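You operate a simulated robot arm through the tools that you are given. There is no shell and no other tool.

You are at the controls of a simulated robot arm. One attempt, no reset.

## Task
Set the blue tarp pole to 140 and the green one to 120, collars tight again.
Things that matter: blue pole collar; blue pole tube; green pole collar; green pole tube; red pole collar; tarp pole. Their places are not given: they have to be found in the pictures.

Only the result counts: the job must be done as asked and must still hold three seconds after the hand-in. Knocking over, shifting, dropping, spilling or breaking anything else fails it.

## Robot
A 6-joint arm with a two-finger gripper, fixed in place. Base frame: the origin is at the foot of the arm, x ahead of it, y to its left, z up. Lengths are in mm, angles in degrees, forces in N, time in s.
Its first joint turns from -166.0 to 166.0 degrees. Payload 1.71 kg.
Tool frame: the origin (TCP) lies between the finger pads and is the grasp point; the fingertips stand 20 mm ahead of it; z points along the fingers, y is the line along which they close. The gripper opens to 96 mm. The gripper's body begins 113 mm behind the TCP.
Orientation is that of the tool frame in the base frame, as a unit quaternion [x, y, z, w]. With the fingers straight down and closing along the base's y, the tool's x points along the base's -x, its y along +y and its z along -z.

## Interface
- The arm moves only by the tool play_rows. Its argument "deltas" is a list of rows, each a list of 7 numbers: the shift along the tool's x, y, z in mm, then the turn, a rotation vector about the tool's x, y, z in degrees, then the gripper command, from -1 (shut) to 1 (fully open), values between in proportion. In form: [[tx, ty, tz, wx, wy, wz, jaw], ...]. A call has 1 to 20 rows; each row is the pose to reach, as a shift and turn from the pose commanded when the call began, along the tool's axes at that moment. A row lasts 0.2 s, in which the tool goes at most 50 mm and 8.6 degrees; a call with a longer step from one row to the next is refused whole, and so is a gripper value outside its range. A pose out of reach is approached as far as the arm can. The call stops where the force on the tool passes 60 N (or 10 N more than at its start, if that is more) or the arm is blocked; 0.2 s more then pass. The fingers move at their own pace (about 45 mm/s each) and stop on an object; they squeeze with about 33 N. The grip force told is the motor's: it shows also when the fingers shut on nothing. Time passes only in rows, and 0.2 s behind the last, so rows that repeat a pose let the fingers close. It gives the time, the measured TCP pose, the force on the tool (base axes), the opening and the grip force at its end, in the units of the frame above (readings bear some noise), with the torque about the TCP (base axes, N m) and any sound that the robot's microphone picked up.
- Cameras (640 x 400 px; columns grow to the right, rows downward): "scene" is fixed at [400.5, -499.9, 1569]; the picture's right is [0.04, -1.00, 0.00], its down [-0.90, -0.03, -0.44] and it looks along [0.44, 0.02, -0.90] (base axes); focal length 214 px, centre (320, 200). "wrist" rides on the gripper at [66, 14, -145] in the tool frame; the picture's right is [-0.21, 0.98, 0.00], its down [-0.88, -0.19, -0.45] and it looks along [-0.44, -0.09, 0.90] (tool axes); focal length 275 px, centre (320, 200).
- camera(camera): a new picture of that camera. The clock stands still meanwhile.
- move_column(by): slides the trunk up (or, below 0, down) by that many mm; the arm rides with it, the base frame stays. It gives what a move gives, with no picture.
- pixel_to_xyz(camera, pixels): for up to 12 pixels [column, row] of the newest picture of that camera ("zoom" is the newest enlarged one), the place [x, y, z] in the base frame of the surface seen there, good to about 3 mm. The clock stands still meanwhile.
- enlarge(camera, box): a new picture of the part [left, top, right, bottom] of that camera's present view, enlarged. The clock stands still meanwhile.
- finish_job(): hands the job in; it is judged then, once.

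Leave the gripper open and the arm clear of the work at the hand-in unless told otherwise.

The tools are called after "Request:" as a command line: name --pt "numbers of a row" for each row, then --argument value for the rest, lists and objects as JSON in quotes. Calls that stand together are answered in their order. play_rows: Moves the arm, as the interface text tells. Its arguments: {"type":"object","properties":{"deltas":{"type":"array","items":{"type":"array","items":{"type":"number"}}}},"required":["deltas"]} The other tools are called the same way: move_column (by) slides the trunk up or down; camera (camera) takes a picture; pixel_to_xyz (camera, pixels) gives the place of the surface under pixels of a picture; enlarge (camera, box) takes an enlarged picture of a part of a camera's view; finish_job () hands the job in.

At the start:

```text
time: 0.0
eef_pos: [441.1, -313.6, 1274.6]
ee_rot: [0.0, 1.0, 0.0, 0.0]
wrist_force: [0.4, 0.8, 1.0]
ft_torque: [0.01, 0.04, -0.01]
opening: 96.2
gripper_force: 0.0
trunk travel left (down, up): [-275.0, 115.0]
```

scene: 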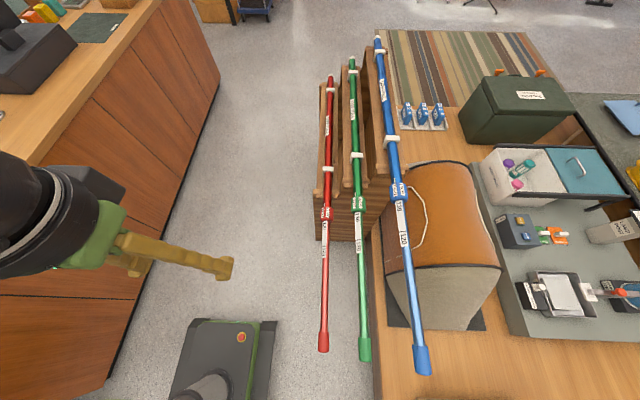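
wrist: 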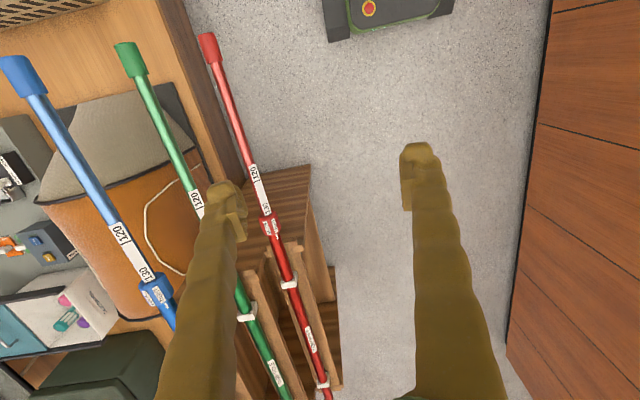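

I see three poles (red, green, blue) lying on a wooden rack, with collars near pixel rows 190-215 in the scene picture. I'll enlarge that area to read the scales and collars.

Request:
enlarge --camera "scene" --box '[290, 150, 450, 250]'

Request:
enlarge --camera "wrist" --box '[80, 150, 340, 400]'

Request:
enlarge --camera "scene" --box '[290, 20, 450, 160]'

```text
4.00 times, centred on (370, 200) of scene
```

zoom: 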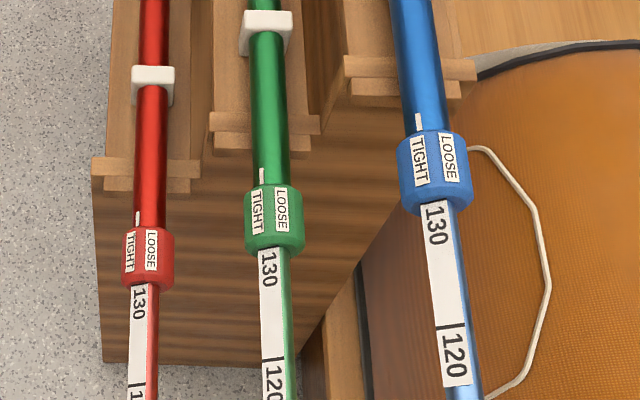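

```text
1.60 times, centred on (210, 275) of wrist
```

zoom: 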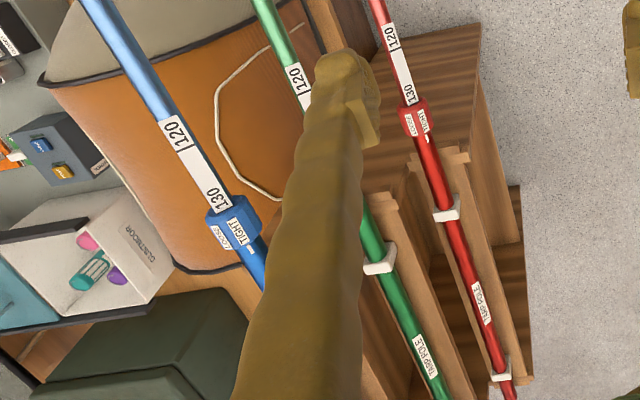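

```text
2.86 times, centred on (370, 90) of scene
```

zoom: 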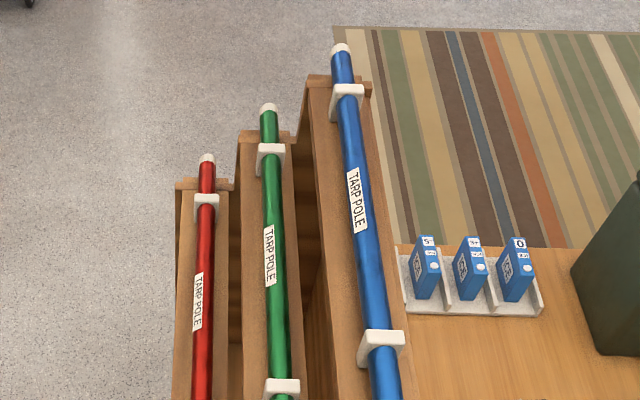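

I see each collar carries TIGHT/LOOSE labels with a white index mark on the outer tube, currently at TIGHT; the scale numbers (130 near the collar, 120 further out) are on the inner tubes. Next I measure 3D points along the poles in the scene picture.

Request:
pixel_to_xyz --camera "scene" --pixels '[[378, 42], [390, 140], [396, 180], [399, 190], [402, 225], [410, 280], [418, 345], [422, 365], [352, 65], [356, 155], [358, 203], [362, 260]]'

Request:
pixel_to_xyz --camera "scene" --pixels '[[364, 340], [364, 355], [330, 80], [328, 168], [326, 213], [325, 260], [323, 335], [323, 348], [341, 200], [374, 190], [450, 200], [440, 280]]'

```text
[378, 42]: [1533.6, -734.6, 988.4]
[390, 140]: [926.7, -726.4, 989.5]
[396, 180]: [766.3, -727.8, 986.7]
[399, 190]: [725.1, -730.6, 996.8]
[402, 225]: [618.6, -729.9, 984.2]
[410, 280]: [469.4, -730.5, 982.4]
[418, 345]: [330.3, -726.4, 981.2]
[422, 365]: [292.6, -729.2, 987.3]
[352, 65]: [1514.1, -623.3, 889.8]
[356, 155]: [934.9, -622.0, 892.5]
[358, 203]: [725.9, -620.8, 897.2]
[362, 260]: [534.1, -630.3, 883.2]
```

```text
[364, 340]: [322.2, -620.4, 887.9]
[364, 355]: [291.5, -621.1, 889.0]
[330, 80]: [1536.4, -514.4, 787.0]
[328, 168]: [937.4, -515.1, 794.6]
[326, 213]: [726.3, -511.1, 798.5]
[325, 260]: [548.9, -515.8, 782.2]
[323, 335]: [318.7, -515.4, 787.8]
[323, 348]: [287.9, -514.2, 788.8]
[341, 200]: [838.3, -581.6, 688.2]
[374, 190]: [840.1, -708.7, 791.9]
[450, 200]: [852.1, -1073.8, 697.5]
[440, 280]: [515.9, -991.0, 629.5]
```

Poles run parallel to x: blue y≈-730, green y≈-622, red y≈-515, with collars near x≈725. I'll now enlarge each collar tightly to read the scale ticks versus the collar edge.

Request:
enlarge --camera "scene" --box '[370, 175, 434, 255]'

Request:
pixel_to_xyz --camera "zoom" --pixels '[[320, 100], [320, 200]]'

```text
5.00 times, centred on (402, 215) of scene
```

zoom: 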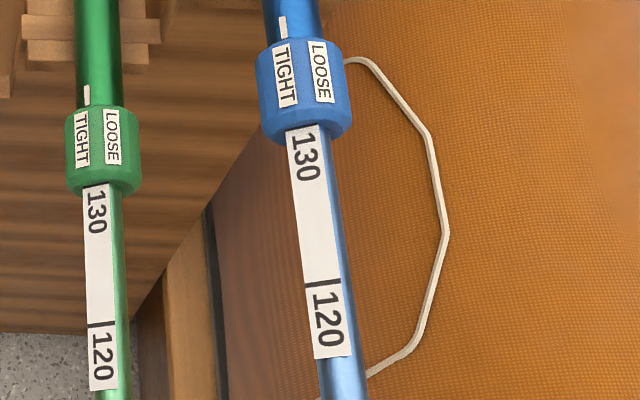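

```text
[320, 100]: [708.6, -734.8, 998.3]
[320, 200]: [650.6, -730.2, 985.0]
```

The 120 tick sits on the +x side of its number, so the 130 tick is right at the collar's front edge: both now read 130. I'll measure the ticks and collar edges in this zoom.

Request:
pixel_to_xyz --camera "zoom" --pixels '[[322, 282], [300, 128], [302, 143], [318, 40], [290, 45], [283, 17], [300, 50], [345, 90], [260, 90], [103, 325], [95, 187], [100, 105]]'

```text
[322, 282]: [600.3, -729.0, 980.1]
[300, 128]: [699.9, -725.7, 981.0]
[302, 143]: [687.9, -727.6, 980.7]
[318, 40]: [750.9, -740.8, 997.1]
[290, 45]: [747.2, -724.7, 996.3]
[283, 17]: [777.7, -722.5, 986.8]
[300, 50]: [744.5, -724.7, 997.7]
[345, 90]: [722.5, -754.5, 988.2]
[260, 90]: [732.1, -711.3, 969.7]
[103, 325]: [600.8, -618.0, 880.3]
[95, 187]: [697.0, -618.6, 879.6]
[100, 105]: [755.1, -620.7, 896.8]
```

The 120 tick is at x≈600 and the collar front edge at x≈700 (so 100 mm per 10 units). Blue needs +100 mm out (toward -x) and green 100 mm in. First I move high above the blue collar (about x 727, y -736, z 1170) to check reach and look with the wrist camera.

Request:
play_rows --pt "-24 -35 9 0 0 0 1" --pt "-48 -70 18 0 0 0 1" --pt "-72 -105 26 0 0 0 1" --pt "-95 -141 35 0 0 0 1" --pt "-119 -176 44 0 0 0 1" --pt "-143 -211 53 0 0 0 1" --pt "-167 -246 61 0 0 0 1" --pt "-191 -281 70 0 0 0 1" --pt "-215 -317 79 0 0 0 1" --pt "-238 -352 88 0 0 0 1" --pt "-262 -387 96 0 0 0 1" --pt "-286 -422 105 0 0 0 1" --pt "-286 -422 105 0 0 0 1"

Request:
camera --camera "wrist"

Request:
camera --camera "scene"

```text
time: 2.8
eef_pos: [707.6, -731.6, 1180.3]
ee_rot: [0.001, 1.0, 0.0, 0.007]
wrist_force: [-1.1, -0.3, 0.6]
ft_torque: [-0.03, -0.06, 0.0]
opening: 96.2
gripper_force: 0.0
trunk travel left (down, up): [-275.0, 115.0]
```

```text
taken
```

wrist: 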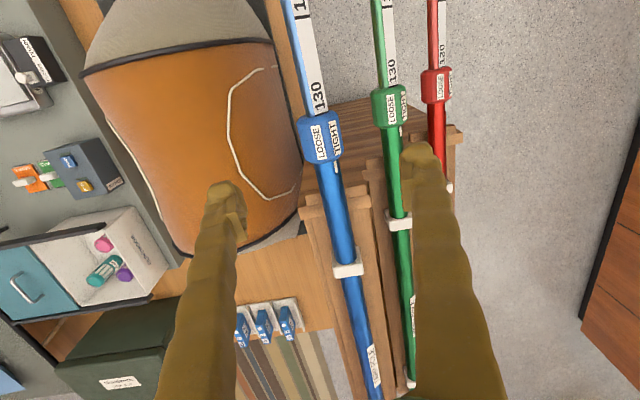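

```text
taken
```

scene: 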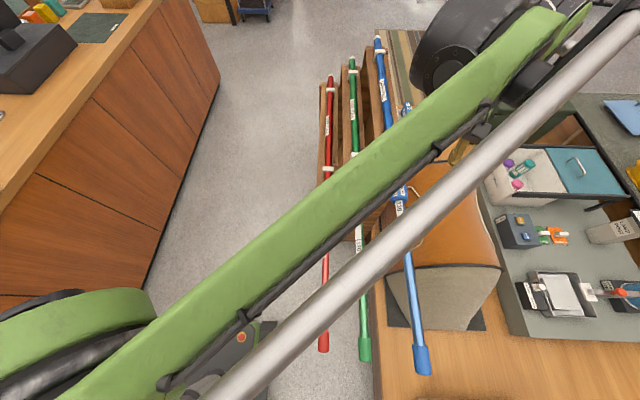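

The arm is almost stretched out here (reached x 707.6 instead of 727), so I'll need the tool tilted or the trunk lower. From this wrist view the blue collar is at (320,137) and the green at (388,105); I'll enlarge and measure.

Request:
enlarge --camera "wrist" --box '[280, 60, 440, 160]'

Request:
pixel_to_xyz --camera "zoom" --pixels '[[80, 270], [140, 240], [165, 320], [240, 300], [160, 200], [230, 420], [445, 115], [440, 180], [400, 195], [500, 170], [230, 250], [225, 330]]'

```text
4.00 times, centred on (360, 110) of wrist
```

zoom: 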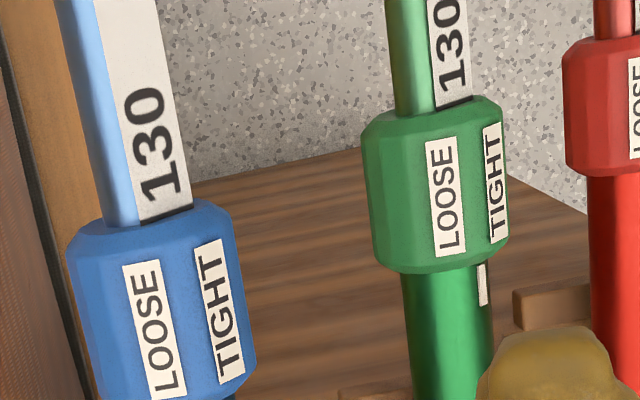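

```text
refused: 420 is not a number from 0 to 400
```

The 130 tick is visible right at the front edge of both collars, so both read exactly 130. I'll measure points on them.

Request:
pixel_to_xyz --camera "zoom" --pixels '[[75, 270], [140, 240], [165, 320], [235, 260], [160, 217], [250, 340], [445, 115], [440, 180], [370, 180], [502, 170], [215, 320], [485, 285]]'

Request:
enlarge --camera "wrist" --box '[270, 100, 430, 200]'

```text
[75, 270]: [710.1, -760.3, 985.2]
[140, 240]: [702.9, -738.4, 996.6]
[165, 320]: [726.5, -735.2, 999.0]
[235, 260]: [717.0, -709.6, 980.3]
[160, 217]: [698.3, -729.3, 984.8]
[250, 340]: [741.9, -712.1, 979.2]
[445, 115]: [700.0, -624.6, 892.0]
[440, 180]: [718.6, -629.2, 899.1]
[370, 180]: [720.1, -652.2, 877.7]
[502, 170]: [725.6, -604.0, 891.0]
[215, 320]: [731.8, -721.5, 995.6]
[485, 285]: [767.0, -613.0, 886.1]
```

```text
4.00 times, centred on (350, 150) of wrist
```

zoom: 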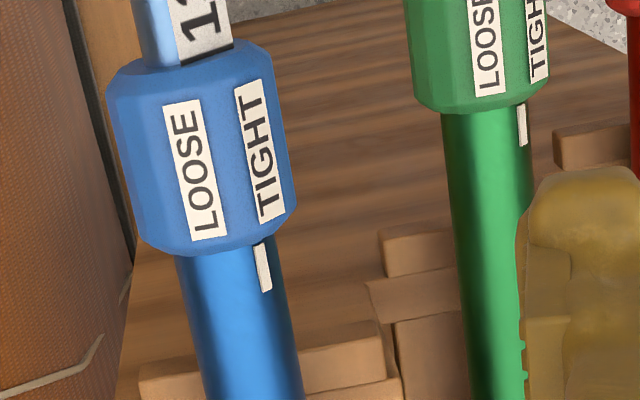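

Blue collar axis is about y -735, z 972 (radius ≈26), x 700–755; green about y -628, z 872. The index mark and TIGHT sit ~42° toward +y, and LOOSE near the top, so loosening means turning about +tool-x by ~50°. I lower the trunk 100 mm (fingertips stay at z≈1060, above the collar top 999) to gain reach.

Request:
move_column --by -100

```text
time: 4.1
eef_pos: [708.9, -733.1, 1079.7]
ee_rot: [0.0, 1.0, -0.001, 0.007]
wrist_force: [-0.3, 0.6, 0.3]
ft_torque: [0.03, 0.0, 0.04]
opening: 95.8
gripper_force: 0.0
trunk travel left (down, up): [-175.0, 215.0]
```

Now I tilt the tool 15° about tool x (body toward +y) and shift 24 mm toward +y, staying above the collar.

Request:
play_rows --pt "0 12 0 7.5 0 0 1" --pt "0 24 0 15 0 0 1" --pt "0 24 0 15 0 0 1" --pt "0 24 0 15 0 0 1"

```text
time: 5.1
eef_pos: [709.5, -708.5, 1078.6]
ee_rot: [0.003, 0.991, -0.132, 0.007]
wrist_force: [1.1, -0.2, -0.1]
ft_torque: [-0.02, 0.0, 0.0]
opening: 95.8
gripper_force: 0.0
trunk travel left (down, up): [-175.0, 215.0]
```

The pose reads tilt ≈15° with a 0.8° pitch residue. Next I go to the pre-grasp: TCP 90 mm back from the collar axis along the tool direction (727, -712, 1059), correcting the pitch.

Request:
play_rows --pt "-9 1 10 0 0.8 0 1" --pt "-17.5 2 20 0 0.8 0 1" --pt "-17.5 2 20 0 0.8 0 1"

Request:
camera --camera "wrist"

Request:
enlarge --camera "wrist" --box '[200, 80, 460, 240]'

```text
time: 5.9
eef_pos: [725.5, -711.8, 1059.7]
ee_rot: [0.003, 0.991, -0.131, 0.0]
wrist_force: [0.0, -0.5, 0.4]
ft_torque: [0.01, -0.01, 0.0]
opening: 95.9
gripper_force: 0.0
trunk travel left (down, up): [-175.0, 215.0]
```

```text
taken
```

wrist: 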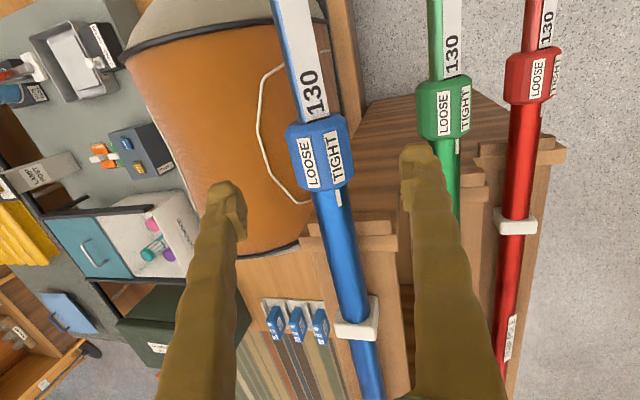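

```text
2.46 times, centred on (330, 160) of wrist
```

zoom: 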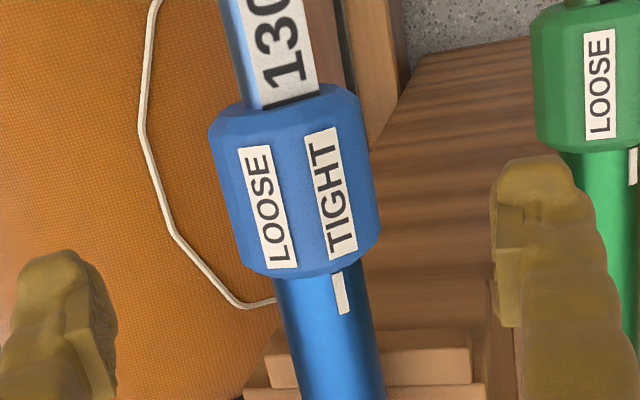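

The collar sits between the fingers. I'll sample points around the collar surface in this zoom to fit its axis precisely.

Request:
pixel_to_xyz --camera "zoom" --pixels '[[222, 170], [228, 190], [240, 185], [255, 200], [275, 190], [295, 190], [310, 180], [330, 190], [345, 180], [360, 180], [368, 190], [372, 200]]'

Request:
pixel_to_xyz --camera "zoom" --pixels '[[250, 60], [265, 60], [280, 60], [300, 60], [290, 350], [310, 350], [330, 350], [350, 350], [370, 350], [340, 290], [290, 100], [305, 275]]'

```text
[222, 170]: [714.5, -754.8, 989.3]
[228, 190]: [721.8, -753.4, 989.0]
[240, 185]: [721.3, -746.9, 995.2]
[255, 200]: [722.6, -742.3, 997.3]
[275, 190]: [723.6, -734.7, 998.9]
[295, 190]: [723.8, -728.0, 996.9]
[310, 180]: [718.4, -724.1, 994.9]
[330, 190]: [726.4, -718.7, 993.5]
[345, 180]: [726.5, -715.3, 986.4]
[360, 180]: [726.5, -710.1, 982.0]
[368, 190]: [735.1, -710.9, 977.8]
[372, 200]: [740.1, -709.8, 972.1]
```

```text
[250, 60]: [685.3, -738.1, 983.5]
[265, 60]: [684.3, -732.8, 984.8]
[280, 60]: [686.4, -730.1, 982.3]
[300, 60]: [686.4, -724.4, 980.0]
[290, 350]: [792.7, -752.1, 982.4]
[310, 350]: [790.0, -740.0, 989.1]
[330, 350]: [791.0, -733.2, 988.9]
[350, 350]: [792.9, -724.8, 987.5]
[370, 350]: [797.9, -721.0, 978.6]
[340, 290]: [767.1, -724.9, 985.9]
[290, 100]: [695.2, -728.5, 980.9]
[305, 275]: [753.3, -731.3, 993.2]
```

Circle fit gives the blue axis at y -735, z 972, radius 26 (outer tube r≈17.5, inner r≈12.5). I advance 90.7 mm along the tool direction so TCP is on the axis with fingers straddling the collar, still open.

Request:
play_rows --pt "0 0 23 0 0 0 1" --pt "-1 0 46 0 0 0 1" --pt "-1.5 0.2 69 0 0 0 1" --pt "-1.5 0.3 90.7 0 0 0 1" --pt "-1.5 0.3 90.7 0 0 0 1"

Request:
camera --camera "wrist"

```text
time: 7.1
eef_pos: [730.0, -735.1, 973.1]
ee_rot: [0.003, 0.992, -0.13, 0.001]
wrist_force: [-0.1, -0.7, -0.3]
ft_torque: [0.03, 0.01, 0.01]
opening: 95.7
gripper_force: 0.0
trunk travel left (down, up): [-175.0, 215.0]
```

```text
taken
```

wrist: 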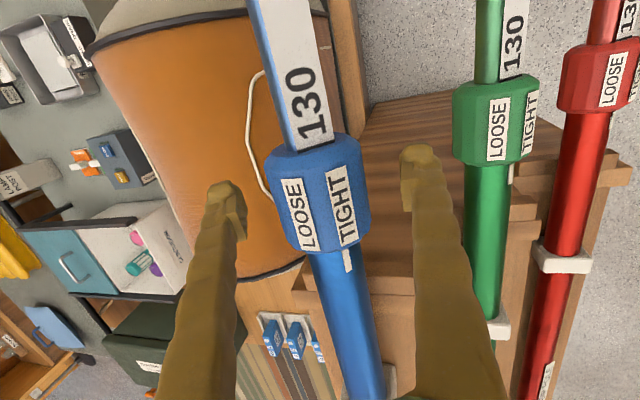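

TCP is at (730,-735,973), fingers straddle the blue collar without contact. Now I close the fingers on it.

Request:
play_rows --pt "0 0 0 0 0 0 -1" --pt "0 0 0 0 0 0 -1" --pt "0 0 0 0 0 0 -1" --pt "0 0 0 0 0 0 -1" --pt "0 0 0 0 0 0 -1"

```text
time: 8.3
eef_pos: [728.9, -735.7, 971.3]
ee_rot: [0.002, 0.991, -0.131, 0.0]
wrist_force: [-2.5, 2.2, -2.1]
ft_torque: [-0.11, -0.07, -0.17]
opening: 52.4
gripper_force: 34.5
trunk travel left (down, up): [-175.0, 215.0]
```

Gripped at 52.4 mm with small side forces. I start turning the collar toward LOOSE: +20° about tool x.

Request:
play_rows --pt "0 0 0 5 0 0 -1" --pt "0 0 0 10 0 0 -1" --pt "0 0 0 15 0 0 -1" --pt "0 0 0 20 0 0 -1" --pt "0 0 0 20 0 0 -1"

Request:
camera --camera "wrist"

```text
time: 9.5
eef_pos: [728.9, -733.8, 972.5]
ee_rot: [0.002, 0.953, -0.301, -0.001]
wrist_force: [10.2, -4.0, 11.6]
ft_torque: [-0.02, -0.02, -0.19]
opening: 52.1
gripper_force: 35.5
trunk travel left (down, up): [-175.0, 215.0]
```

```text
taken
```

wrist: 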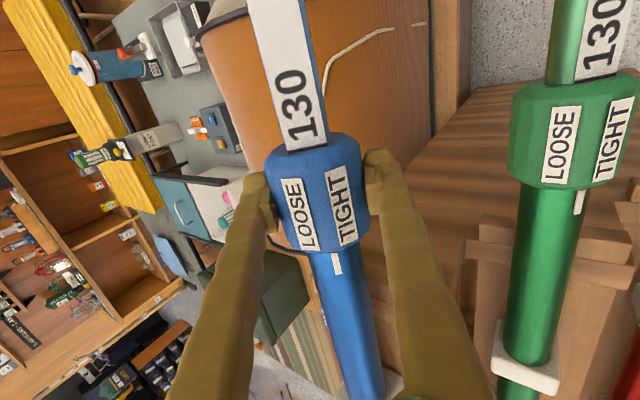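

The collar turned with the fingers (index mark is now between LOOSE and TIGHT at about (337,264)); torque is small. I continue another 24°.

Request:
play_rows --pt "0 0 0 6 0 0 -1" --pt "0 0 0 12 0 0 -1" --pt "0 0 0 18 0 0 -1" --pt "0 0 0 24 0 0 -1" --pt "0 0 0 24 0 0 -1"

Request:
enlarge --camera "wrist" --box '[220, 80, 420, 300]'

```text
time: 10.7
eef_pos: [729.1, -733.7, 971.6]
ee_rot: [0.001, 0.87, -0.493, -0.001]
wrist_force: [12.0, 2.0, 9.6]
ft_torque: [-0.08, -0.09, -0.21]
opening: 52.4
gripper_force: 35.2
trunk travel left (down, up): [-175.0, 215.0]
```

```text
1.82 times, centred on (320, 190) of wrist
```

zoom: 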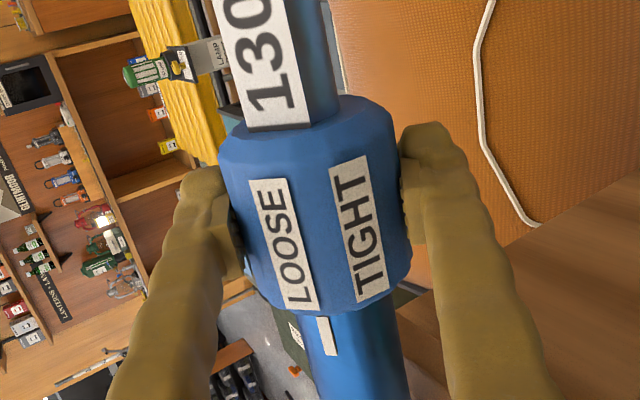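

Turned 44° so far; LOOSE looks nearly lined up with the index mark. I'll measure the label and index positions in 3D to check alignment.

Request:
pixel_to_xyz --camera "zoom" --pixels '[[283, 245], [278, 215], [295, 275], [327, 335], [324, 325], [330, 348], [358, 230], [365, 260], [350, 200], [320, 230], [320, 250], [350, 370]]'

```text
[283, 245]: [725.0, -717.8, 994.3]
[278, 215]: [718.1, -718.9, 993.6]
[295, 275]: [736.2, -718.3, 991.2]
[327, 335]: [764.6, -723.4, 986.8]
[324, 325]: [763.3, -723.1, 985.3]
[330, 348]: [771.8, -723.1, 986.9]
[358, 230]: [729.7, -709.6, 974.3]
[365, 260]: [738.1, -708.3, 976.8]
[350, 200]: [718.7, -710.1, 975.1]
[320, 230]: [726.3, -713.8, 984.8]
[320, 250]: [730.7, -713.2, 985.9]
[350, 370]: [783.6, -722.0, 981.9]
```

LOOSE is at 38.5° and the index at 39.5° from vertical, so they coincide within error. I add 2° more, watching the torque, to be sure it is fully loose, then open the fingers.

Request:
play_rows --pt "0 0 0 1 0 0 -1" --pt "0 0 0 2 0 0 -1" --pt "0 0 0 2 0 0 -1"

```text
time: 11.5
eef_pos: [728.9, -734.8, 973.6]
ee_rot: [0.003, 0.861, -0.509, -0.002]
wrist_force: [11.3, 0.9, 9.8]
ft_torque: [0.11, -0.18, -0.02]
opening: 52.3
gripper_force: 35.3
trunk travel left (down, up): [-175.0, 215.0]
```

Turned ~46° total with low torque. Now I open the fingers and check the collar stays at LOOSE.

Request:
play_rows --pt "0 0 0 0 0 0 1" --pt "0 0 0 0 0 0 1" --pt "0 0 0 0 0 0 1" --pt "0 0 0 0 0 0 1"

Request:
camera --camera "wrist"

```text
time: 12.5
eef_pos: [727.8, -734.5, 972.6]
ee_rot: [0.002, 0.862, -0.508, -0.001]
wrist_force: [1.1, -0.7, 0.2]
ft_torque: [0.01, 0.01, 0.02]
opening: 96.0
gripper_force: 0.1
trunk travel left (down, up): [-175.0, 215.0]
```

```text
taken
```

wrist: 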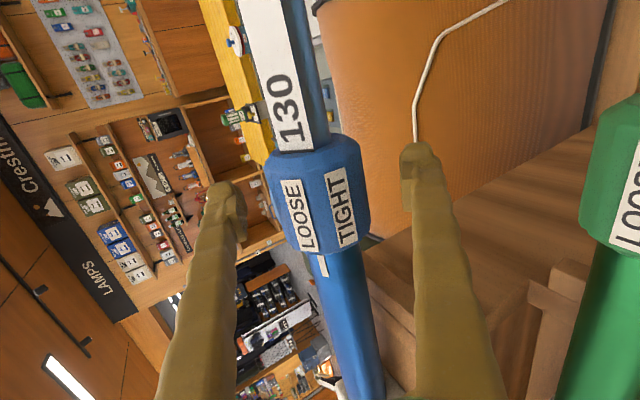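

Collar stays at LOOSE. Now I slide the open fingers along the pole toward -x by 78 mm (over the inner tube, x≈650), then close on the inner tube.

Request:
play_rows --pt "26 0 0 0 0 0 1" --pt "52 0 0 0 0 0 1" --pt "78 0 0 0 0 0 1" --pt "78 0 0 0 0 0 1"

Request:
play_rows --pt "0 0 0 0 0 0 -1" --pt "0 0 0 0 0 0 -1" --pt "0 0 0 0 0 0 -1" --pt "0 0 0 0 0 0 -1" --pt "0 0 0 0 0 0 -1" --pt "0 0 0 0 0 0 -1"

Request:
camera --camera "wrist"

```text
time: 13.5
eef_pos: [649.7, -734.2, 972.7]
ee_rot: [0.002, 0.861, -0.508, -0.002]
wrist_force: [0.1, 0.3, 0.9]
ft_torque: [0.01, 0.0, 0.02]
opening: 95.9
gripper_force: 0.0
trunk travel left (down, up): [-175.0, 215.0]
```

```text
time: 14.9
eef_pos: [650.0, -735.2, 971.4]
ee_rot: [0.002, 0.862, -0.508, -0.001]
wrist_force: [0.3, 0.4, 0.0]
ft_torque: [0.0, 0.02, -0.01]
opening: 0.1
gripper_force: 22.1
trunk travel left (down, up): [-175.0, 215.0]
```

```text
taken
```

wrist: 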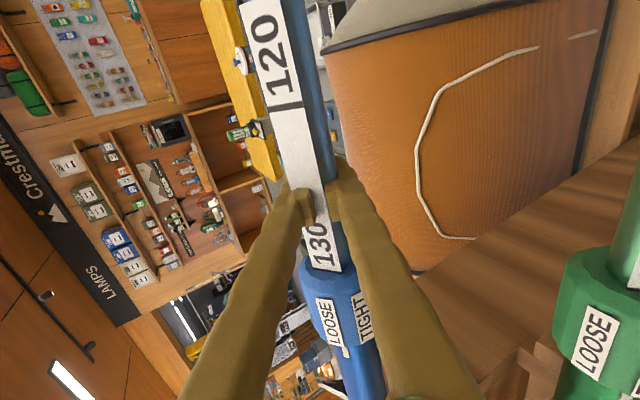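

The opening reads 0.1, as if shut on nothing, yet the picture shows the tube between the fingertips near (320,200). I'll enlarge to see what is happening.

Request:
enlarge --camera "wrist" --box '[250, 130, 390, 270]'

Request:
camera --camera "scene"

```text
2.86 times, centred on (320, 200) of wrist
```

zoom: 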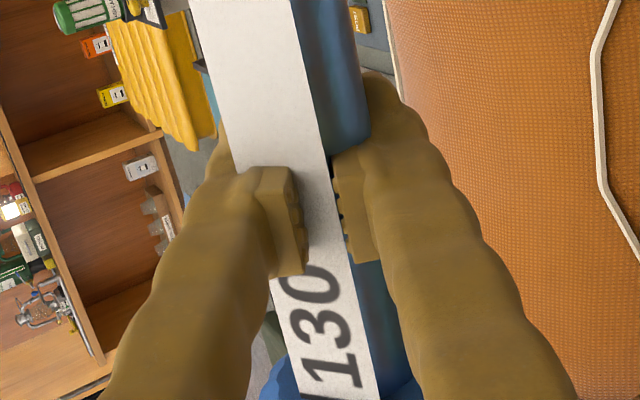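

```text
taken
```

scene: 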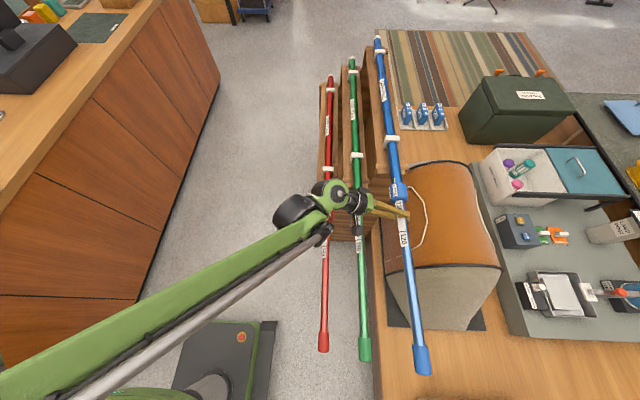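

The fingers shut right through the drawn inner tube here, with no contact force: the tube has nothing to grip at this spot. The free end carries a thicker cap (scene pixel (422,360)); I'll open the fingers and look at the caps.

Request:
play_rows --pt "0 0 0 0 0 0 1" --pt "0 0 0 0 0 0 1" --pt "0 0 0 0 0 0 1" --pt "0 0 0 0 0 0 1" --pt "0 0 0 0 0 0 1" --pt "0 0 0 0 0 0 1"

Request:
enlarge --camera "scene" --box '[300, 290, 460, 390]'

Request:
pixel_to_xyz --camera "zoom" --pixels '[[479, 218], [481, 235], [487, 260], [470, 260], [505, 260], [490, 290], [491, 315], [255, 190], [256, 215], [257, 235], [260, 270], [470, 180]]'

```text
time: 16.3
eef_pos: [650.6, -735.3, 971.6]
ee_rot: [0.002, 0.862, -0.508, -0.001]
wrist_force: [0.8, 0.4, 0.3]
ft_torque: [-0.01, 0.0, 0.0]
opening: 96.1
gripper_force: 0.1
trunk travel left (down, up): [-175.0, 215.0]
```

```text
4.00 times, centred on (380, 340) of scene
```

zoom: 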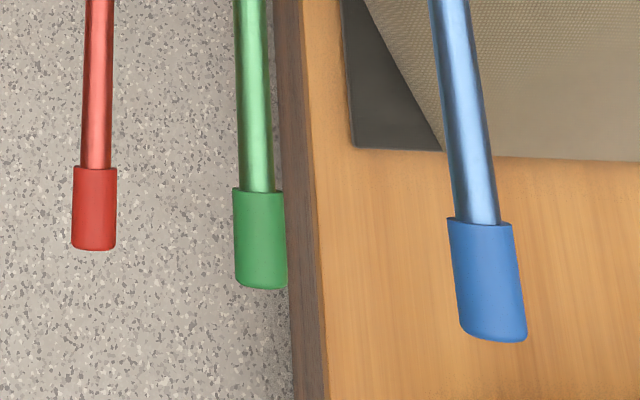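

```text
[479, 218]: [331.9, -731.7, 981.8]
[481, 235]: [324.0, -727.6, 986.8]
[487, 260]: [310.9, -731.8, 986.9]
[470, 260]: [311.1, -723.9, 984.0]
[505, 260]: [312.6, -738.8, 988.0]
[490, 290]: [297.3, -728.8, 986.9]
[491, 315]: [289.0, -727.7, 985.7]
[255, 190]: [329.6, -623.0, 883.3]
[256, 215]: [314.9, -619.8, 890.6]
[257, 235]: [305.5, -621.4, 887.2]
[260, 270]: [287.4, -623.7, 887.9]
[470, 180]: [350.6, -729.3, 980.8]
```

The blue cap spans x≈280–328, radius ≈16. I slide the open fingers along the axis to x≈304 (346 mm toward -x) while un-tilting from 61° to about 29°.

Request:
play_rows --pt "38 0 0 -3.5 0 0 1" --pt "77 0 0 -7 0 0 1" --pt "115 0 0 -10.5 0 0 1" --pt "154 0 0 -14 0 0 1" --pt "192 0 0 -17.5 0 0 1" --pt "231 0 0 -21 0 0 1" --pt "269 0 0 -24.5 0 0 1" --pt "308 0 0 -28 0 0 1" --pt "346 0 0 -32 0 0 1" --pt "346 0 0 -32 0 0 1"

Request:
camera --camera "wrist"

Request:
camera --camera "scene"

```text
time: 18.5
eef_pos: [303.7, -733.3, 972.4]
ee_rot: [0.001, 0.968, -0.251, 0.0]
wrist_force: [0.6, -0.6, -1.1]
ft_torque: [0.01, -0.05, 0.03]
opening: 96.1
gripper_force: 0.2
trunk travel left (down, up): [-175.0, 215.0]
```

```text
taken
```

wrist: 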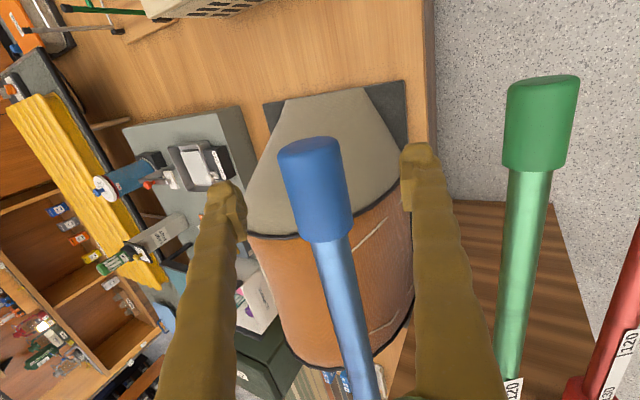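

```text
taken
```

scene: 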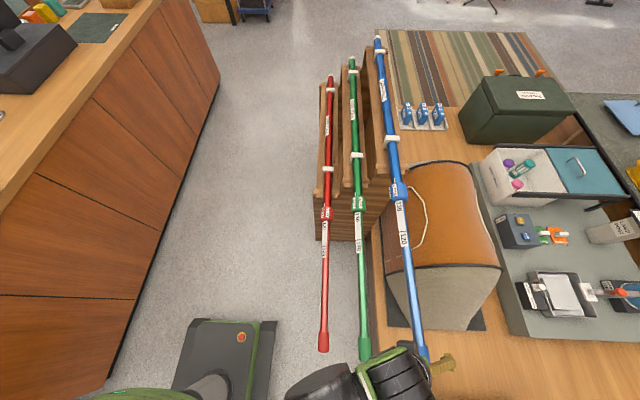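

The cap is centred between the fingers. Close on it.

Request:
play_rows --pt "0 0 0 0 0 0 -1" --pt "0 0 0 0 0 0 -1" --pt "0 0 0 0 0 0 -1" --pt "0 0 0 0 0 0 -1" --pt "0 0 0 0 0 0 -1" --pt "0 0 0 0 0 0 -1"

Request:
camera --camera "wrist"

```text
time: 19.9
eef_pos: [304.5, -734.4, 972.4]
ee_rot: [0.002, 0.968, -0.251, 0.0]
wrist_force: [2.1, -22.8, 19.5]
ft_torque: [0.0, -0.02, 0.15]
opening: 31.7
gripper_force: 35.2
trunk travel left (down, up): [-175.0, 215.0]
```

```text
taken
```

wrist: 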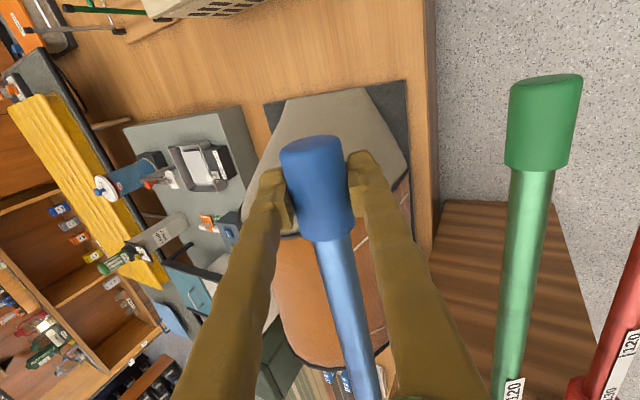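

The cap is gripped (31.7 mm), but a ~30 N side force along -tool-y shows I'm slightly off-centre. I shift 1 mm along -tool-y to relieve it.

Request:
play_rows --pt "0 -0.5 0 0 0 0 -1" --pt "0 -1 0 0 0 0 -1" --pt "0 -1 0 0 0 0 -1"

```text
time: 20.7
eef_pos: [302.3, -734.6, 973.1]
ee_rot: [0.002, 0.968, -0.251, -0.001]
wrist_force: [-0.7, -26.9, 36.5]
ft_torque: [-0.03, 0.13, 0.06]
opening: 31.5
gripper_force: 34.7
trunk travel left (down, up): [-175.0, 215.0]
```

The force grew to ~45 N, so the correction goes the other way. I shift +3 mm along tool y in small steps.

Request:
play_rows --pt "0 1 0 0 0 0 -1" --pt "0 2 0 0 0 0 -1" --pt "0 2.7 0 0 0 0 -1" --pt "0 2.7 0 0 0 0 -1"

```text
time: 21.2
eef_pos: [287.9, -734.2, 974.1]
ee_rot: [0.005, 0.968, -0.251, 0.008]
wrist_force: [-4.1, 9.6, -30.6]
ft_torque: [0.08, -0.61, 0.56]
opening: 32.2
gripper_force: 34.6
trunk travel left (down, up): [-175.0, 215.0]
stopped in row 2: the force on the tool passed its limit at 62 N (the readings are from after the stop); the commanded pose is now the measured one
```

The call stopped on force and the TCP moved to x 288 — unexpected. I look at the pictures before doing anything more.

Request:
camera --camera "wrist"

Request:
camera --camera "scene"

Request:
enlarge --camera "scene" --box '[340, 160, 460, 260]'

```text
taken
```

wrist: 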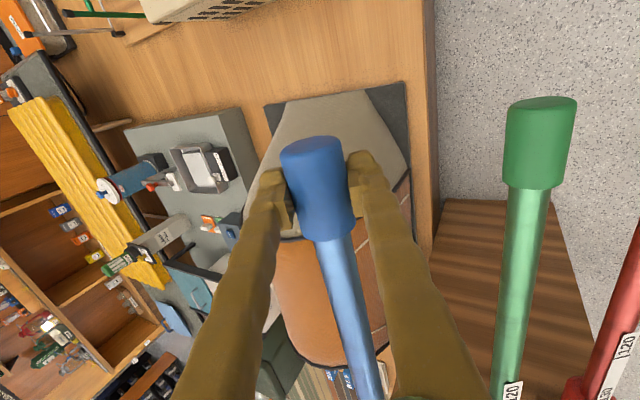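

```text
taken
```

scene: 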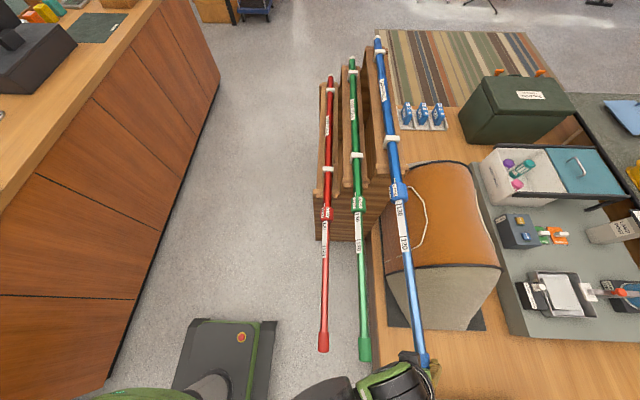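

```text
4.00 times, centred on (400, 210) of scene
```

zoom: 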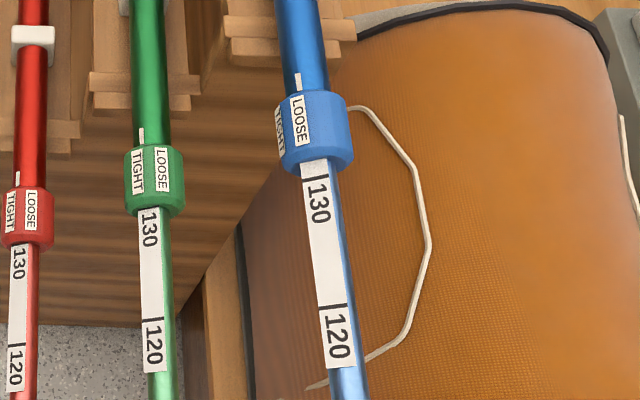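

The tube slid out ~14 mm with the fingers still holding the cap (130 tick now clear of the collar), and the collar still shows LOOSE. I hold position for two rows to get a settled force reading.

Request:
play_rows --pt "0 0 0 0 0 0 -1" --pt "0 0 0 0 0 0 -1"

```text
time: 21.8
eef_pos: [291.3, -732.9, 975.5]
ee_rot: [0.004, 0.968, -0.25, 0.006]
wrist_force: [-2.1, 25.3, -47.8]
ft_torque: [-0.19, 0.21, 0.24]
opening: 31.7
gripper_force: 34.9
trunk travel left (down, up): [-175.0, 215.0]
```

Force now reads ~54 N along +tool-y. I shift 1 mm back along -tool-y, slowly, to centre the grip.

Request:
play_rows --pt "0 -0.5 0 0 0 0 -1" --pt "0 -1.0 0 0 0 0 -1" --pt "0 -1.0 0 0 0 0 -1"

```text
time: 22.3
eef_pos: [273.7, -731.2, 978.7]
ee_rot: [0.007, 0.969, -0.248, 0.014]
wrist_force: [-4.4, 19.5, -54.7]
ft_torque: [0.07, -0.4, 0.78]
opening: 32.2
gripper_force: 35.3
trunk travel left (down, up): [-175.0, 215.0]
stopped in row 2: the force on the tool passed its limit at 66 N (the readings are from after the stop); the commanded pose is now the measured one
```

The arm keeps creeping (x 274, z 979) while force builds, so I release the cap right away to relieve the pole and re-check alignment.

Request:
play_rows --pt "0 0 0 0 0 0 0" --pt "0 0 0 0 0 0 0.5" --pt "0 0 0 0 0 0 0.5" --pt "0 0 0 0 0 0 0.5"

Request:
camera --camera "wrist"

Request:
camera --camera "scene"

```text
time: 23.3
eef_pos: [276.7, -734.4, 981.9]
ee_rot: [0.006, 0.968, -0.251, 0.013]
wrist_force: [0.0, 0.2, -0.1]
ft_torque: [-0.01, 0.01, 0.02]
opening: 72.1
gripper_force: 0.0
trunk travel left (down, up): [-175.0, 215.0]
```

```text
taken
```

wrist: 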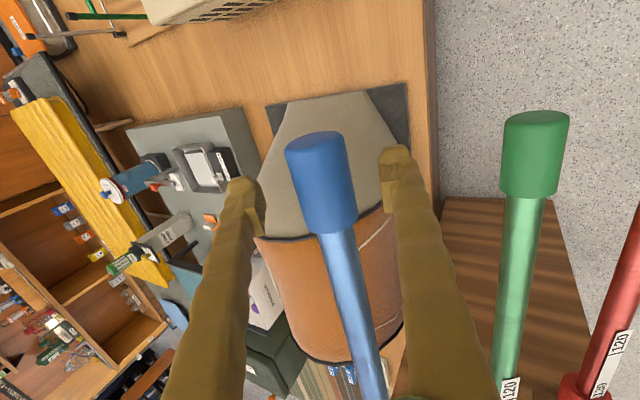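

```text
taken
```

scene: 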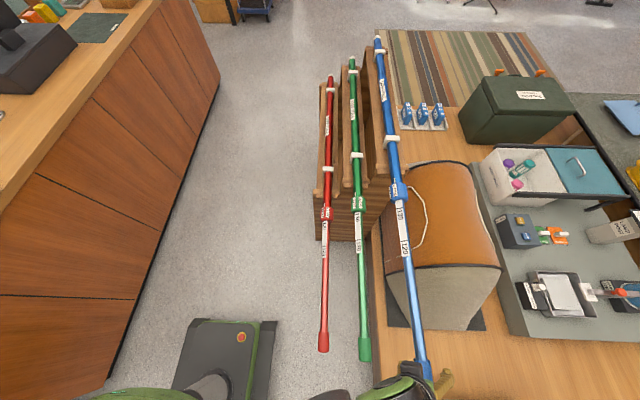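

After release the force is zero; TCP sits at (277,-734,982), about 10 mm too high and pitched 1.6°. I'll command small free moves to check how well the arm tracks here: go to y -735, z 972 with the pitch corrected, fingers still open.

Request:
play_rows --pt "0 2 4 0 0.8 0 0.5" --pt "0 4.2 9 0 1.5 0 0.5" --pt "0 4.2 9 0 1.5 0 0.5" --pt "0 4.2 9 0 1.5 0 0.5"

Request:
enlarge --camera "wrist" --box '[220, 100, 440, 260]'

```text
time: 24.3
eef_pos: [275.8, -733.6, 970.7]
ee_rot: [0.01, 0.968, -0.252, 0.0]
wrist_force: [0.7, 0.0, -0.1]
ft_torque: [0.0, 0.01, 0.01]
opening: 72.1
gripper_force: 0.1
trunk travel left (down, up): [-175.0, 215.0]
```

```text
2.50 times, centred on (330, 180) of wrist
```

zoom: 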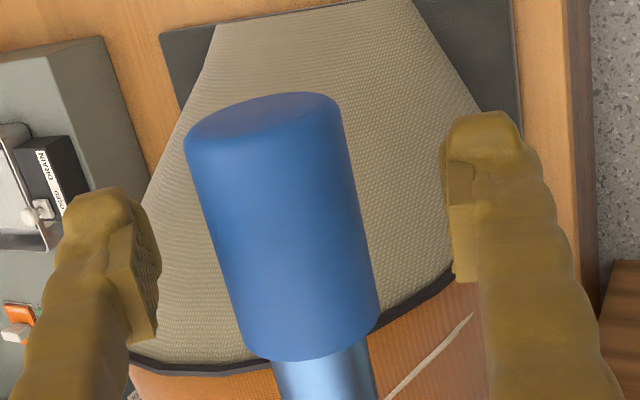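

Free tracking is fine (275.8,-733.6,970.7). Now I sample the cap surface to fit its actual axis.

Request:
pixel_to_xyz --camera "zoom" --pixels '[[212, 220], [225, 220], [240, 220], [255, 220], [270, 220], [285, 220], [300, 220], [315, 220], [330, 220], [345, 220], [352, 220], [290, 300]]'

Request:
pixel_to_xyz --camera "zoom" --pixels '[[280, 365], [300, 365], [320, 365], [340, 365], [355, 365], [235, 300], [260, 300], [320, 300], [350, 300], [368, 300], [265, 110], [300, 350]]'

```text
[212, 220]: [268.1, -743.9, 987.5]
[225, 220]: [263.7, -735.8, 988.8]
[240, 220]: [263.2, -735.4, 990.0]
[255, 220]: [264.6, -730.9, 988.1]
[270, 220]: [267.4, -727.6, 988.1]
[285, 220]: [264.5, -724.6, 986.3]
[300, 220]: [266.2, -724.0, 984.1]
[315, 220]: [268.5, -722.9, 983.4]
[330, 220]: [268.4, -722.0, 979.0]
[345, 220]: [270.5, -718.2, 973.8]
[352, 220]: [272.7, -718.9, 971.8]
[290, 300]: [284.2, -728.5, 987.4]
```

```text
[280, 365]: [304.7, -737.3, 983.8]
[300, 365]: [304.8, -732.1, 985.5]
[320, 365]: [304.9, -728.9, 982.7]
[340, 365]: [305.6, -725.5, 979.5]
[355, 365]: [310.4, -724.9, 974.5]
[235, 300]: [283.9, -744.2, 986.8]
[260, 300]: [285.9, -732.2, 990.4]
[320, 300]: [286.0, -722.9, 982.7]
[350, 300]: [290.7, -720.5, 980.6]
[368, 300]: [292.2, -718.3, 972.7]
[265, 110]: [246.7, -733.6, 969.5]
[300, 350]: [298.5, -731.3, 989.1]
```

Cap axis fits y -735, z 973. Clamping the cap made the arm creep, so instead I'll hook it: fingers nearly closed (28 mm) around the 25 mm tube just behind the 32 mm cap, then push the cap's rear shoulder (now x≈302) toward -x. First I go to x≈326 on the axis with fingers at 72 mm, correcting a 1° yaw.

Request:
play_rows --pt "-25 -1 -0.5 0 -0.3 -0.5 0.5" --pt "-50 -2.3 -1.3 0 -0.5 -0.9 0.5" --pt "-50 -2.3 -1.3 0 -0.5 -0.9 0.5" --pt "-50 -2.3 -1.3 0 -0.5 -0.9 0.5"

Request:
camera --camera "wrist"

```text
time: 25.3
eef_pos: [327.9, -737.0, 973.8]
ee_rot: [0.001, 0.968, -0.251, 0.002]
wrist_force: [0.4, -0.3, -0.2]
ft_torque: [-0.02, 0.0, -0.01]
opening: 71.9
gripper_force: 0.0
trunk travel left (down, up): [-175.0, 215.0]
```

```text
taken
```

wrist: 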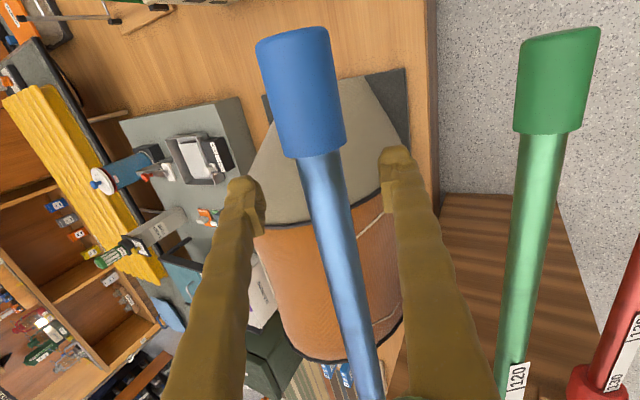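

The tube appears ~2 mm toward +tool-y from the finger centre, in line with the pose reading. I shift +2 mm and close to 28.8 mm.

Request:
play_rows --pt "0 1 0 0 0 0 0.1" --pt "0 2 0 0 0 0 -0.4" --pt "0 2 0 0 0 0 -0.4" --pt "0 2 0 0 0 0 -0.4" --pt "0 2 0 0 0 0 -0.4"

Request:
enlarge --camera "wrist" --box '[220, 80, 440, 260]'

```text
time: 26.5
eef_pos: [327.4, -735.3, 973.2]
ee_rot: [0.001, 0.968, -0.251, 0.002]
wrist_force: [-0.1, 3.2, -1.7]
ft_torque: [0.02, 0.04, 0.02]
opening: 31.0
gripper_force: 1.4
trunk travel left (down, up): [-175.0, 215.0]
```

```text
2.22 times, centred on (330, 170) of wrist
```

zoom: 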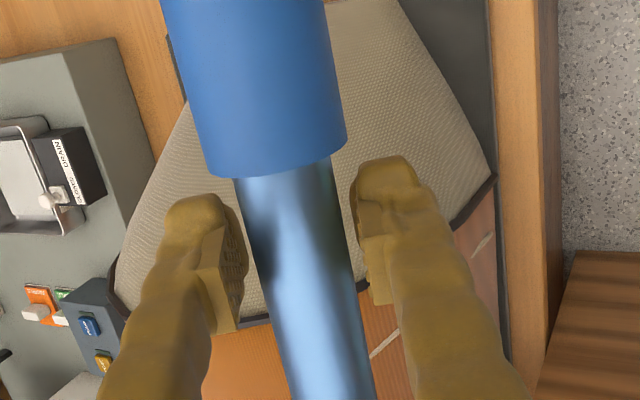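

The fingers met something at 31 mm with only 1.4 N, so grip force is proportional to the command error: a partial jaw command gives a soft grip. I'll grip softly (jaw -0.75) and read the forces before pulling.

Request:
play_rows --pt "0 0 0 0 0 0 -0.6" --pt "0 0 0 0 0 0 -0.75" --pt "0 0 0 0 0 0 -0.75"

```text
time: 27.3
eef_pos: [327.0, -734.0, 973.6]
ee_rot: [0.0, 0.968, -0.251, 0.002]
wrist_force: [-2.1, 10.1, -8.4]
ft_torque: [0.37, 0.37, 0.62]
opening: 29.1
gripper_force: 35.1
trunk travel left (down, up): [-175.0, 215.0]
```

Grip motor is at 35 N, opening 29.1, side force ~13 N. I try a slow 10 mm pull toward -x to see whether the tube follows freely.

Request:
play_rows --pt "3 0 0 0 0 0 -0.75" --pt "6 0 0 0 0 0 -0.75" --pt "10 0 0 0 0 0 -0.75" --pt "10 0 0 0 0 0 -0.75"

Request:
enlarge --camera "wrist" --box '[220, 80, 440, 260]'

```text
time: 28.3
eef_pos: [316.9, -734.4, 974.0]
ee_rot: [0.001, 0.968, -0.251, 0.002]
wrist_force: [0.0, -3.2, -0.4]
ft_torque: [0.36, 0.35, 0.64]
opening: 29.3
gripper_force: 34.9
trunk travel left (down, up): [-175.0, 215.0]
```

```text
2.22 times, centred on (330, 170) of wrist
```

zoom: 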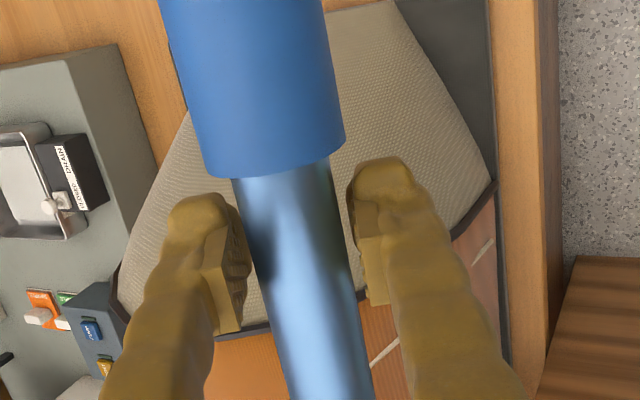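

The tube follows the fingers with almost no force. I pull another 50 mm toward -x at a moderate pace.

Request:
play_rows --pt "6 0 0 0 0 0 -0.75" --pt "13 0 0 0 0 0 -0.75" --pt "20 0 0 0 0 0 -0.75" --pt "27 0 0 0 0 0 -0.75" --pt "34 0 0 0 0 0 -0.75" --pt "41 0 0 0 0 0 -0.75" --pt "47 0 0 0 0 0 -0.75" --pt "50 0 0 0 0 0 -0.75" --pt "50 0 0 0 0 0 -0.75"

Request:
enlarge --camera "scene" --box '[370, 160, 434, 240]'

Request:
camera --camera "scene"

```text
time: 30.3
eef_pos: [265.5, -734.5, 972.6]
ee_rot: [0.001, 0.968, -0.252, 0.003]
wrist_force: [1.8, -34.2, 44.7]
ft_torque: [0.12, 0.57, 0.47]
opening: 29.4
gripper_force: 35.1
trunk travel left (down, up): [-175.0, 215.0]
```

```text
5.00 times, centred on (402, 200) of scene
```

zoom: 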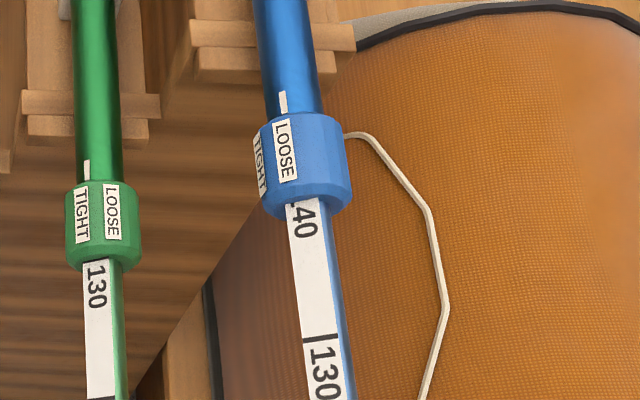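

```text
taken
```

scene: 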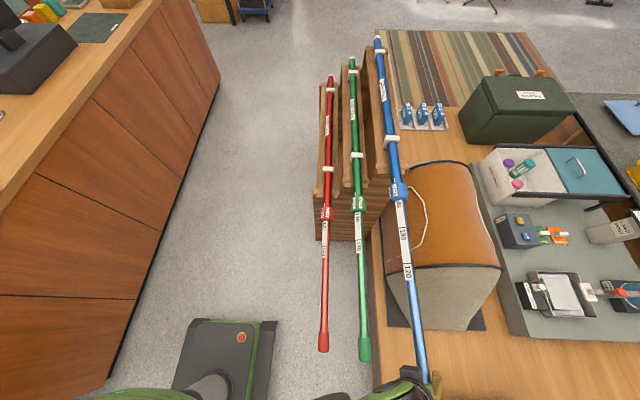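

The reading is now just short of 140 (the tick is still under the collar's edge), and side force has built to ~56 N. I release the grip to relieve it before the final centimetre.

Request:
play_rows --pt "0 0 0 0 0 0 0" --pt "0 0 0 0 0 0 0.3" --pt "0 0 0 0 0 0 0.3" --pt "0 0 0 0 0 0 0.3"

Request:
enlarge --camera "scene" --box '[380, 170, 428, 230]'

Request:
camera --camera "wrist"

```text
time: 31.3
eef_pos: [266.6, -734.2, 971.9]
ee_rot: [0.002, 0.968, -0.251, 0.003]
wrist_force: [0.6, -0.8, -0.4]
ft_torque: [0.0, 0.04, 0.02]
opening: 62.2
gripper_force: 0.0
trunk travel left (down, up): [-175.0, 215.0]
```

```text
6.67 times, centred on (404, 200) of scene
```

zoom: 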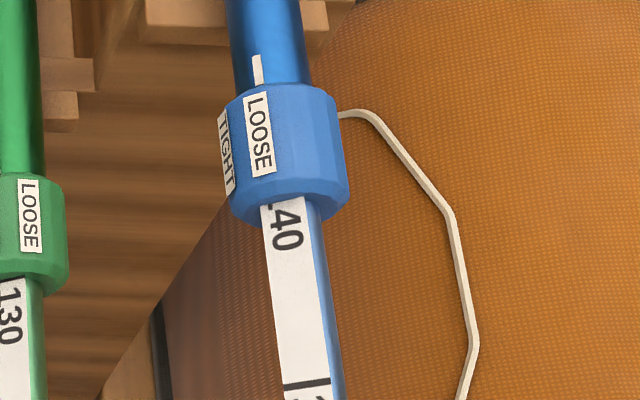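

```text
taken
```

wrist: 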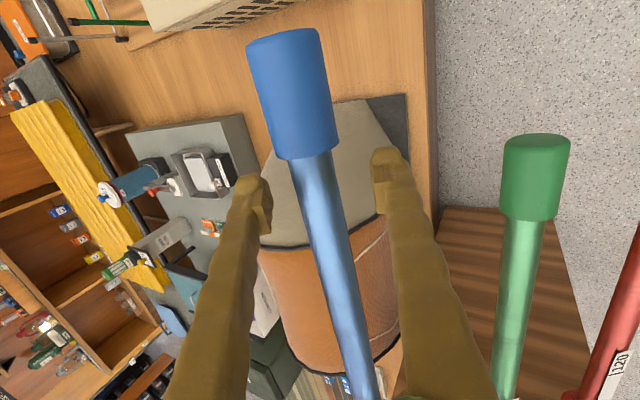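

I measure the current x of the 130 tick (target: x≈600, where the 120 tick was at setting 130).

Request:
pixel_to_xyz --camera "zoom" --pixels '[[305, 384], [315, 383], [297, 386], [285, 205], [300, 212], [275, 210], [265, 200], [290, 300]]'

Request:
enlarge --camera "scene" --box '[380, 190, 444, 290]'

Request:
pixel_to_xyz --camera "zoom" --pixels '[[280, 152], [330, 315], [340, 340], [300, 200]]'

```text
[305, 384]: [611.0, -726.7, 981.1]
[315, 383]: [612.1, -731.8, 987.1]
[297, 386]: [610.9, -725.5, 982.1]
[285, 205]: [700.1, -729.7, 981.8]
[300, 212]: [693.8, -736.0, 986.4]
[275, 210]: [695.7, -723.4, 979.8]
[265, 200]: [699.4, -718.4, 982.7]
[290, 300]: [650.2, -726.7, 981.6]
```

```text
4.00 times, centred on (412, 240) of scene
```

zoom: 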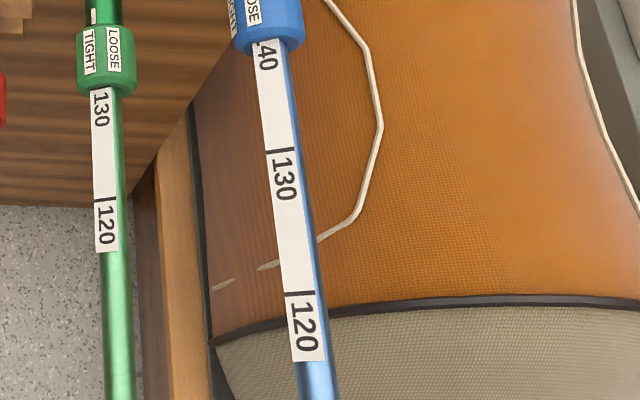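

```text
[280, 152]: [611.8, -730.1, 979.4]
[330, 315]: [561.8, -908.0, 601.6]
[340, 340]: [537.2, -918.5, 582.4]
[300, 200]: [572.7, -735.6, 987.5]
```

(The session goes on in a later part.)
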